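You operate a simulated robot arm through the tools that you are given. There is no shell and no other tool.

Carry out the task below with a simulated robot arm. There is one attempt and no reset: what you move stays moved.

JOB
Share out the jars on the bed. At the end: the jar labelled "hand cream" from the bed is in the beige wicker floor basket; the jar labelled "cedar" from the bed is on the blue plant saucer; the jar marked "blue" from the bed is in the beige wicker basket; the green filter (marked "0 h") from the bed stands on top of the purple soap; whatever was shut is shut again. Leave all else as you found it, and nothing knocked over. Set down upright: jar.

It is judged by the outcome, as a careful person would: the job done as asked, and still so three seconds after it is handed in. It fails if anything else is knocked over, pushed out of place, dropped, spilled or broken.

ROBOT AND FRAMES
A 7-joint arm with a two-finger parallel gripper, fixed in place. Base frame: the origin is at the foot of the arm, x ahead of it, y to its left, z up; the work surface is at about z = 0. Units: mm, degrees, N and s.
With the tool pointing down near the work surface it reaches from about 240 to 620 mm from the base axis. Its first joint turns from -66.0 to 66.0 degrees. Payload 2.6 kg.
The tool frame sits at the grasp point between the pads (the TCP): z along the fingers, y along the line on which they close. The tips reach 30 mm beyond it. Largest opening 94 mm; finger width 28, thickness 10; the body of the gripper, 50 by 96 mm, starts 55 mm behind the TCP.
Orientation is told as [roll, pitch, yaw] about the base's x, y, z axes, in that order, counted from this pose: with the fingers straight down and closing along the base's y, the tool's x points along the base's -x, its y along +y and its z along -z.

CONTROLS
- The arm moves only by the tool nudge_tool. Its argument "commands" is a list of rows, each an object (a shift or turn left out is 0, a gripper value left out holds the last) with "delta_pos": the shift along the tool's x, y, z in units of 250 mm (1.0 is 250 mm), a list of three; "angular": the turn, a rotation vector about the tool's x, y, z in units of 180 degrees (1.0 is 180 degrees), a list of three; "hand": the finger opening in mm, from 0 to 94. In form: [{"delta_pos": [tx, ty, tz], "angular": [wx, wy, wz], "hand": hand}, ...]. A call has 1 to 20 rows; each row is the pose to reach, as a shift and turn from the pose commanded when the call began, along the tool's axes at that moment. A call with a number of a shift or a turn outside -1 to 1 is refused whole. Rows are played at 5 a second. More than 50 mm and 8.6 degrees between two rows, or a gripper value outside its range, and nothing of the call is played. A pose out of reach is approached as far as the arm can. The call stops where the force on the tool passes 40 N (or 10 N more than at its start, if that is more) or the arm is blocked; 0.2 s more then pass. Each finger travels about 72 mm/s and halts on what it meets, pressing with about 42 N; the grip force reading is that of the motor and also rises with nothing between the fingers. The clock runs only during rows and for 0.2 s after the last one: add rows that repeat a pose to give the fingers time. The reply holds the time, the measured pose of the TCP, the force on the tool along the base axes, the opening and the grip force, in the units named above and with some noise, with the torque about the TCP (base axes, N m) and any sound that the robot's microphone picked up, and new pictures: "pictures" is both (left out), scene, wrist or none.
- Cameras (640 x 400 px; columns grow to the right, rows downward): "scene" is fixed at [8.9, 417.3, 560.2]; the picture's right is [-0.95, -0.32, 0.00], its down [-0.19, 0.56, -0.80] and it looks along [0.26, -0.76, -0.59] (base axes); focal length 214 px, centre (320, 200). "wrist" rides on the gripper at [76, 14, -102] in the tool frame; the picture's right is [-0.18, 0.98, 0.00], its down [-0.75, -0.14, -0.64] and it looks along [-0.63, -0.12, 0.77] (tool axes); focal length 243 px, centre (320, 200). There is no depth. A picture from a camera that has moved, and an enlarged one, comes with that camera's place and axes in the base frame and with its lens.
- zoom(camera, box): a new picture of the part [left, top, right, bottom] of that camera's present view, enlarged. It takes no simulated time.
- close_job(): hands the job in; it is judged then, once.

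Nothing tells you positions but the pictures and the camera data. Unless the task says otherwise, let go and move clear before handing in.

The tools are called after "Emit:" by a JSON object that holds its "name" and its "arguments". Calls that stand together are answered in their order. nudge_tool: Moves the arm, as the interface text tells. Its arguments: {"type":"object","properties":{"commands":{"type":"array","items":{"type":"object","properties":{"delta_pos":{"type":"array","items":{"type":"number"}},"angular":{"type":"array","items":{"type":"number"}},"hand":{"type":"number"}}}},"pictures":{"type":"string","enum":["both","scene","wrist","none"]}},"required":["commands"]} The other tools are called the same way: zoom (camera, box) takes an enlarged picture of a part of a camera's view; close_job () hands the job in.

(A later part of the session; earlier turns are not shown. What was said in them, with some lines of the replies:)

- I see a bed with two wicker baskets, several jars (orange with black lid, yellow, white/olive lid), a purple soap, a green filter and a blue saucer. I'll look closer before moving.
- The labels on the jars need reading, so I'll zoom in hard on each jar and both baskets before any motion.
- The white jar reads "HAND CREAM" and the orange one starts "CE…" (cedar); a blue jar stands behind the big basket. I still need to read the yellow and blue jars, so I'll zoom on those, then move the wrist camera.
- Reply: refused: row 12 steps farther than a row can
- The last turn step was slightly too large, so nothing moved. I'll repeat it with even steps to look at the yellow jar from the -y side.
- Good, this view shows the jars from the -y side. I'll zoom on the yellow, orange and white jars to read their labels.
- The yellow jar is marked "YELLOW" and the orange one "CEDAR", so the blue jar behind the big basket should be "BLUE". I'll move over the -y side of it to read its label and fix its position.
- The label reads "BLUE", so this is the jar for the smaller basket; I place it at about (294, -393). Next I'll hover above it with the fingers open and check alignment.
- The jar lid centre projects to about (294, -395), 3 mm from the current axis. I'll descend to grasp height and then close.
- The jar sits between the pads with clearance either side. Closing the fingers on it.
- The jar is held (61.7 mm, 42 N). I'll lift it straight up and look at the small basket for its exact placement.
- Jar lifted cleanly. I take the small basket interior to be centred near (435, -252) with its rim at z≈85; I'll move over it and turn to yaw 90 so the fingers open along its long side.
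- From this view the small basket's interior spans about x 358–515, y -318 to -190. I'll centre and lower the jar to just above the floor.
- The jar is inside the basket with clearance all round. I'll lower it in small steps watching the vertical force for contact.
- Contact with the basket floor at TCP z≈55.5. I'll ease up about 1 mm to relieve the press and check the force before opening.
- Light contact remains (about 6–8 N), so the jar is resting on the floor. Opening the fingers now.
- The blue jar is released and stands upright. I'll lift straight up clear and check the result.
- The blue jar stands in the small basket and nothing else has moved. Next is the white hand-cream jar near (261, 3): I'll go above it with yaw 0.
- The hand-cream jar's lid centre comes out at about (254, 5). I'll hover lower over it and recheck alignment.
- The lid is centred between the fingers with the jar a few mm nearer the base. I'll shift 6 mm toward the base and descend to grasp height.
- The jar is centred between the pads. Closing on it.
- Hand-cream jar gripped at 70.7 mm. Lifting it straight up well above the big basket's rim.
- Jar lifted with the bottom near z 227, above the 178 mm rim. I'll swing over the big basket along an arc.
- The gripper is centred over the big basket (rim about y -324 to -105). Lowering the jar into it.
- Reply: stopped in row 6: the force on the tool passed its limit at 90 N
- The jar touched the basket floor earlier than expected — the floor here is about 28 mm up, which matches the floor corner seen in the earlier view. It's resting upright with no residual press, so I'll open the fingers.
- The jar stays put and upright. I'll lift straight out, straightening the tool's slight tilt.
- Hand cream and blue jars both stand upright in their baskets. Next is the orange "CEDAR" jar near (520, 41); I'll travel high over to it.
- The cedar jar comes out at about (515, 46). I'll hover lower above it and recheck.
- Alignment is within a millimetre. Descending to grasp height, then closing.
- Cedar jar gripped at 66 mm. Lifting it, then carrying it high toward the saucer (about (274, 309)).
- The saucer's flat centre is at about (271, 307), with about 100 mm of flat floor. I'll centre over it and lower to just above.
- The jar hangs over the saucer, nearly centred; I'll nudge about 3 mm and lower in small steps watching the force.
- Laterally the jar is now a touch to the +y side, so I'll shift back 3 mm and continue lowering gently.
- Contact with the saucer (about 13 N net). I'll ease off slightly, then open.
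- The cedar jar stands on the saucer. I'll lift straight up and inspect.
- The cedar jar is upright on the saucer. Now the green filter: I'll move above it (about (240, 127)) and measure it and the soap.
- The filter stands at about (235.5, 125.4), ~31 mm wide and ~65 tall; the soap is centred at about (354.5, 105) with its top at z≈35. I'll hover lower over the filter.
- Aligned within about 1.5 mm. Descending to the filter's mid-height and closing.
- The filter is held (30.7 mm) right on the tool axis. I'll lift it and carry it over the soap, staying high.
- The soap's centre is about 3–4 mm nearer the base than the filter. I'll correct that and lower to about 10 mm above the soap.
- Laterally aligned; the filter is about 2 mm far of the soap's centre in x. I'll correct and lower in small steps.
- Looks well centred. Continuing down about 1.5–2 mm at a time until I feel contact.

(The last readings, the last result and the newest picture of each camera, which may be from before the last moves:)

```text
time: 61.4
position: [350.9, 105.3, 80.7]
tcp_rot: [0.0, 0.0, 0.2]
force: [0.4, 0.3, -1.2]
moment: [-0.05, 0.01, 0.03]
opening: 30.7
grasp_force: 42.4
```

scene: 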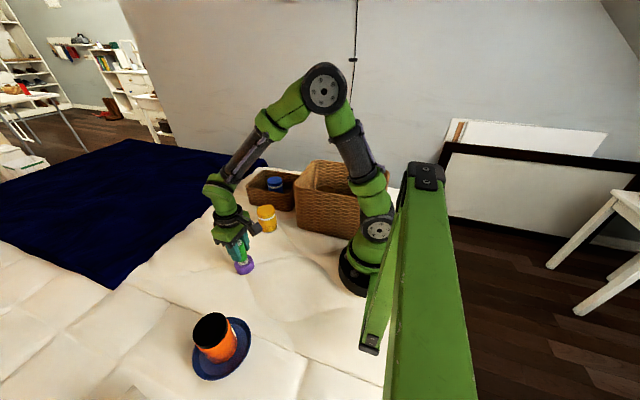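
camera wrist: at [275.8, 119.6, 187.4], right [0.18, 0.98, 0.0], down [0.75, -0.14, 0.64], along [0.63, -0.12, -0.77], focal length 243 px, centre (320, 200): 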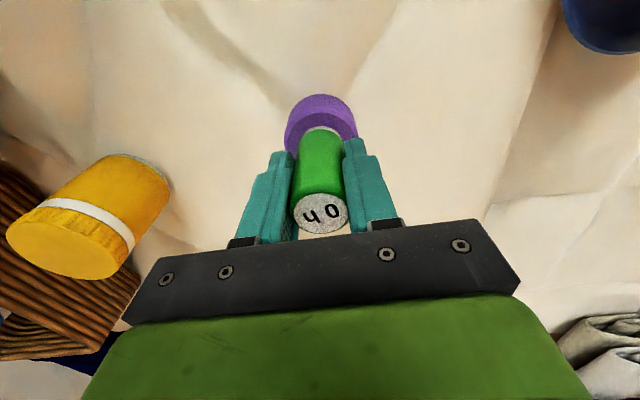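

Emit:
{"name": "nudge_tool", "arguments": {"commands": [{"delta_pos": [0, 0, 0.004]}, {"delta_pos": [0, 0, 0.004]}], "pictures": "both"}}

Emit:
{"name": "zoom", "arguments": {"camera": "wrist", "box": [270, 75, 370, 175]}}

Emit:
{"name": "zoom", "arguments": {"camera": "scene", "box": [205, 225, 285, 285]}}

```text
time: 62.0
position: [352.1, 106.0, 79.5]
tcp_rot: [0.0, -0.1, 0.1]
force: [-0.5, 0.4, 0.0]
moment: [-0.05, 0.0, -0.01]
opening: 30.5
grasp_force: 42.2
camera wrist: at [275.6, 120.6, 181.2], right [0.18, 0.98, 0.0], down [0.75, -0.14, 0.64], along [0.63, -0.12, -0.77], focal length 243 px, centre (320, 200)
```

scene: 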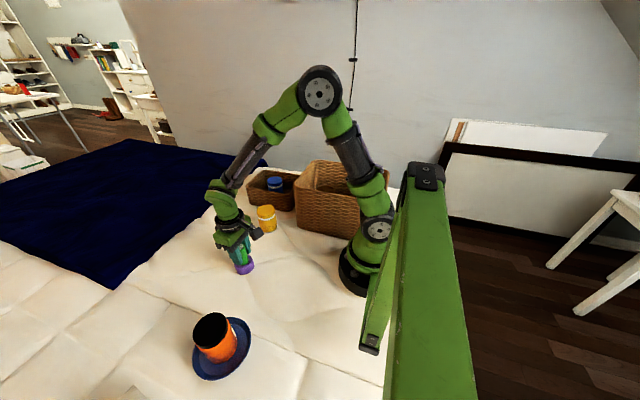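
wrist: 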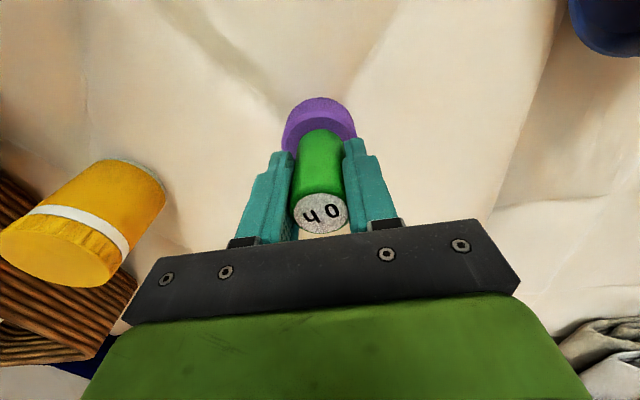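

```text
4.00 times, centred on (320, 125) of wrist
camera zoom: at [275.6, 120.6, 181.2], right [0.18, 0.98, 0.0], down [0.75, -0.14, 0.64], along [0.63, -0.12, -0.77], focal length 970 px, centre (320, 500)
```

zoom: 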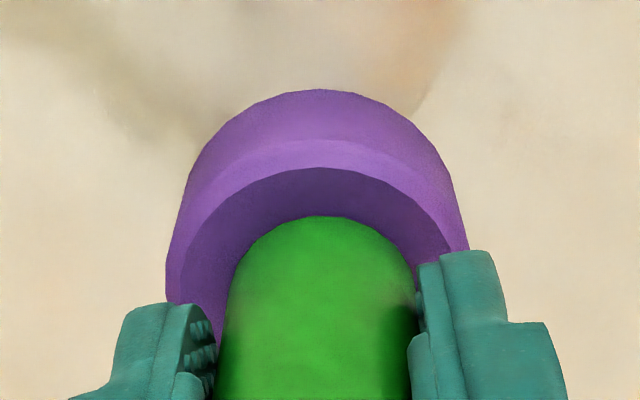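

```text
6.67 times, centred on (245, 255) of scene
camera zoom: at [8.9, 417.3, 560.2], right [-0.95, -0.32, 0.0], down [-0.19, 0.56, -0.8], along [0.26, -0.76, -0.59], focal length 1430 px, centre (820, -167)
```

zoom: 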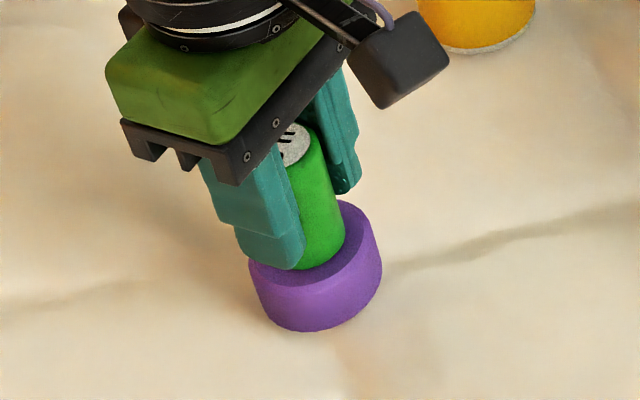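

Nearly touching; margins are fine. I'll shift 1.5 mm outward for better centring and continue down.

Emit:
{"name": "nudge_tool", "arguments": {"commands": [{"delta_pos": [-0.006, 0, -0.004]}, {"delta_pos": [-0.006, 0, 0.0]}, {"delta_pos": [-0.006, 0, 0.004]}, {"delta_pos": [-0.006, 0, 0.004]}], "pictures": "none"}}

Emit:
{"name": "nudge_tool", "arguments": {"commands": [{"delta_pos": [0, 0, 0.004]}, {"delta_pos": [0, 0, 0.004]}], "pictures": "none"}}

```text
time: 63.0
position: [353.1, 106.3, 77.8]
tcp_rot: [-0.1, 0.0, 0.1]
force: [-0.6, 0.5, -1.0]
moment: [-0.01, 0.0, -0.03]
opening: 30.8
grasp_force: 42.2
```

```text
time: 63.6
position: [354.0, 106.5, 76.2]
tcp_rot: [0.0, 0.0, 0.1]
force: [0.1, 0.5, 0.5]
moment: [0.02, 0.01, 0.01]
opening: 30.6
grasp_force: 41.5
```

Emit:
{"name": "nudge_tool", "arguments": {"commands": [{"delta_pos": [0, 0, 0.004]}, {"delta_pos": [0, 0, 0.004]}], "pictures": "none"}}

Emit:
{"name": "zoom", "arguments": {"camera": "scene", "box": [215, 235, 275, 280]}}

Emit:
{"name": "zoom", "arguments": {"camera": "wrist", "box": [270, 75, 370, 175]}}

```text
time: 64.2
position: [352.9, 105.9, 76.7]
tcp_rot: [-0.1, -0.1, 0.1]
force: [-1.0, 0.2, 7.3]
moment: [-0.03, 0.09, 0.03]
opening: 30.7
grasp_force: 41.8
```

```text
8.89 times, centred on (245, 258) of scene
camera zoom: at [8.9, 417.3, 560.2], right [-0.95, -0.32, 0.0], down [-0.19, 0.56, -0.8], along [0.26, -0.76, -0.59], focal length 1906 px, centre (987, -311)
```

zoom: 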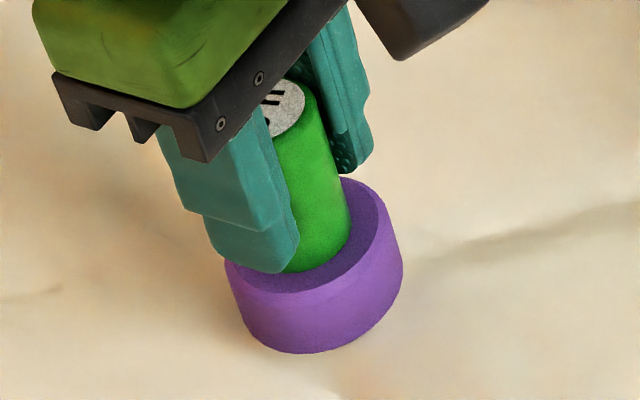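

```text
4.00 times, centred on (320, 125) of wrist
camera zoom: at [277.1, 120.3, 178.6], right [0.18, 0.98, 0.0], down [0.75, -0.14, 0.64], along [0.63, -0.12, -0.77], focal length 970 px, centre (320, 500)
```

zoom: 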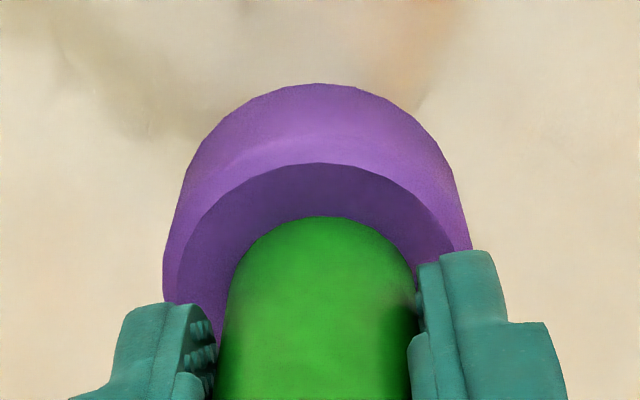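

Contact at about 7 N: the filter rests flat on the soap. I'll ease off by a hair and open gently.

Emit:
{"name": "nudge_tool", "arguments": {"commands": [{"delta_pos": [0, 0, -0.001]}, {"delta_pos": [0, 0, -0.0015]}, {"delta_pos": [0, 0, -0.0015]}], "pictures": "none"}}

Emit:
{"name": "nudge_tool", "arguments": {"commands": [{"hand": 33}, {"hand": 36}, {"hand": 42}, {"hand": 52}, {"hand": 64}, {"hand": 64}], "pictures": "wrist"}}

Emit:
{"name": "zoom", "arguments": {"camera": "scene", "box": [215, 235, 275, 280]}}

```text
time: 65.0
position: [353.3, 105.6, 78.3]
tcp_rot: [0.0, -0.2, 0.1]
force: [0.1, -0.4, 4.4]
moment: [-0.04, 0.0, 0.02]
opening: 30.5
grasp_force: 41.9
```

```text
time: 66.4
position: [353.7, 104.5, 76.7]
tcp_rot: [0.0, 0.0, 0.1]
force: [-0.2, -0.1, 1.6]
moment: [0.02, 0.0, -0.01]
opening: 64.1
grasp_force: 0.2
camera wrist: at [277.1, 120.6, 178.7], right [0.18, 0.98, 0.0], down [0.75, -0.14, 0.64], along [0.63, -0.12, -0.77], focal length 243 px, centre (320, 200)
```

wrist: 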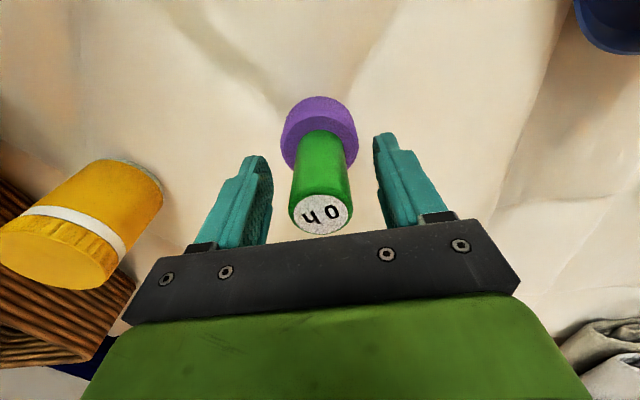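

```text
8.89 times, centred on (245, 258) of scene
camera zoom: at [8.9, 417.3, 560.2], right [-0.95, -0.32, 0.0], down [-0.19, 0.56, -0.8], along [0.26, -0.76, -0.59], focal length 1906 px, centre (987, -311)
```

zoom: 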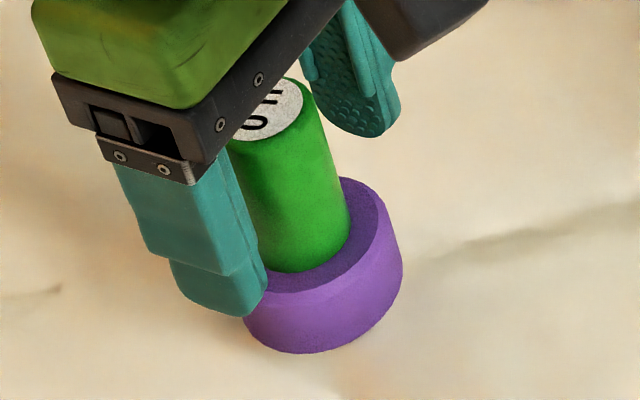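

The filter stands freely on the soap. I'll lift straight up slowly and move clear.

Emit:
{"name": "nudge_tool", "arguments": {"commands": [{"delta_pos": [0, 0, -0.03]}, {"delta_pos": [0, 0, -0.1]}, {"delta_pos": [0, 0, -0.2]}, {"delta_pos": [0, 0, -0.34]}, {"delta_pos": [0, 0, -0.5]}, {"delta_pos": [0, 0, -0.66]}, {"delta_pos": [0, 0, -0.82]}, {"delta_pos": [0, 0, -0.96]}], "pictures": "wrist"}}

Emit:
{"name": "nudge_tool", "arguments": {"commands": [{"delta_pos": [0, -0.1, -0.06]}, {"delta_pos": [0, -0.24, -0.2]}, {"delta_pos": [0, -0.4, -0.3]}, {"delta_pos": [0, -0.55, -0.36]}, {"delta_pos": [0, -0.62, -0.36]}, {"delta_pos": [0, -0.62, -0.36]}]}}

```text
time: 68.2
position: [352.4, 108.3, 316.7]
tcp_rot: [0.0, -0.1, 0.1]
force: [0.3, -0.5, 0.2]
moment: [-0.01, -0.01, -0.01]
opening: 64.1
grasp_force: 0.1
camera wrist: at [277.3, 121.9, 417.9], right [0.18, 0.98, 0.0], down [0.75, -0.14, 0.64], along [0.63, -0.12, -0.77], focal length 243 px, centre (320, 200)
```

wrist: 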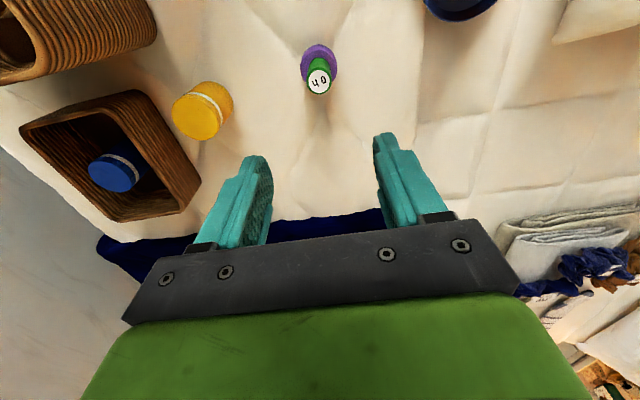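

```text
time: 69.6
position: [353.0, -49.7, 408.5]
tcp_rot: [0.0, 0.1, 0.2]
force: [0.5, -0.2, 1.1]
moment: [0.0, 0.0, -0.01]
opening: 63.9
grasp_force: 0.1
camera wrist: at [277.6, -35.2, 510.0], right [0.18, 0.98, 0.0], down [0.75, -0.14, 0.64], along [0.63, -0.12, -0.77], focal length 243 px, centre (320, 200)
```

scene: 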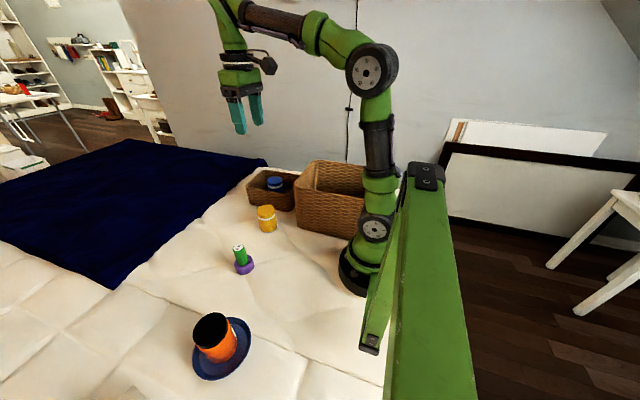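
wrist: 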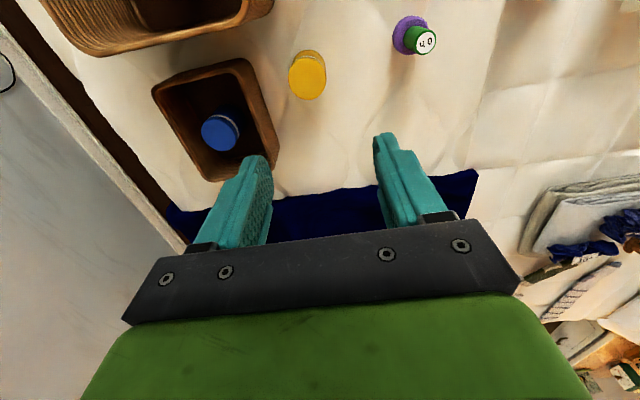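

Everything looks in place. A last close look before handing in.

Emit:
{"name": "zoom", "arguments": {"camera": "scene", "box": [180, 150, 380, 275]}}

Emit:
{"name": "zoom", "arguments": {"camera": "scene", "box": [170, 230, 310, 395]}}

Emit:
{"name": "zoom", "arguments": {"camera": "wrist", "box": [40, 0, 480, 200]}}

```text
3.20 times, centred on (280, 212) of scene
camera zoom: at [8.9, 417.3, 560.2], right [-0.95, -0.32, 0.0], down [-0.19, 0.56, -0.8], along [0.26, -0.76, -0.59], focal length 686 px, centre (448, 160)
```

zoom: 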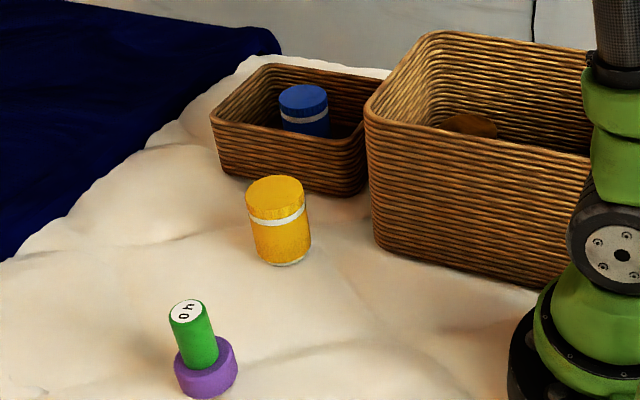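

```text
2.42 times, centred on (240, 312) of scene
camera zoom: at [8.9, 417.3, 560.2], right [-0.95, -0.32, 0.0], down [-0.19, 0.56, -0.8], along [0.26, -0.76, -0.59], focal length 520 px, centre (514, -73)
```

zoom: 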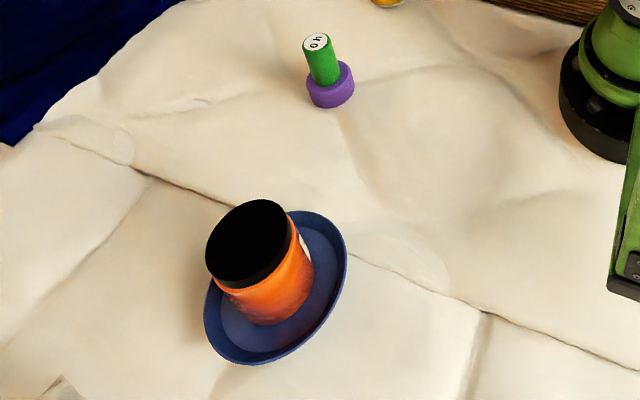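

```text
1.45 times, centred on (260, 100) of wrist
camera zoom: at [277.6, -35.2, 510.0], right [0.18, 0.98, 0.0], down [0.75, -0.14, 0.64], along [0.63, -0.12, -0.77], focal length 353 px, centre (407, 346)
```

zoom: 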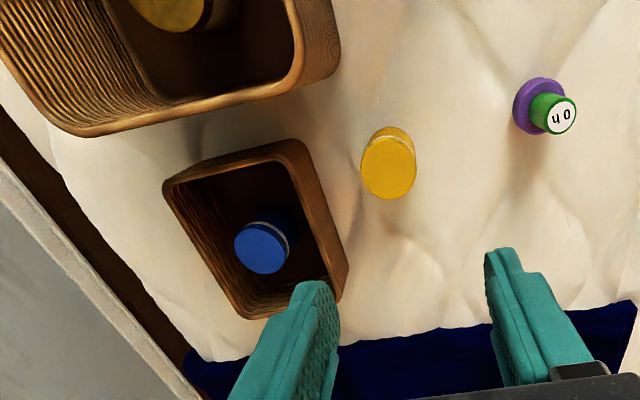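

All four items are in place: hand cream upright in the large basket, "BLUE" upright in the small basket, "CEDAR" upright on the saucer, and the "0 h" filter standing on the soap. The yellow jar, baskets and saucer look unmoved, nothing was opened, and the arm is clear, so I'm handing in.

Emit:
{"name": "close_job", "arguments": {}}

```text
The job is handed in.
```

I've handed the job in, and the last pictures show everything where you asked:

- **Hand cream:** upright in the large wicker basket.
- **Cedar:** upright on the blue saucer.
- **"Blue":** upright in the small wicker basket. I read its label before moving it; the yellow jar is marked "YELLOW" and I left it alone.
- **Green filter ("0 h"):** standing on the purple soap.

- **Which basket is which:** both baskets look like the same wicker. I took the larger one as the floor basket and the smaller one as the plain basket. If you meant them the other way round, the hand cream and "blue" jars are swapped.
- **Hard contact:** the hand cream jar met the floor of the large basket sooner than I expected, and the arm stopped at about 90 N. The jar stayed upright and the basket doesn't appear to have moved.

I didn't open anything, so nothing needed shutting. The yellow jar, both baskets, the saucer and the soap look unmoved.
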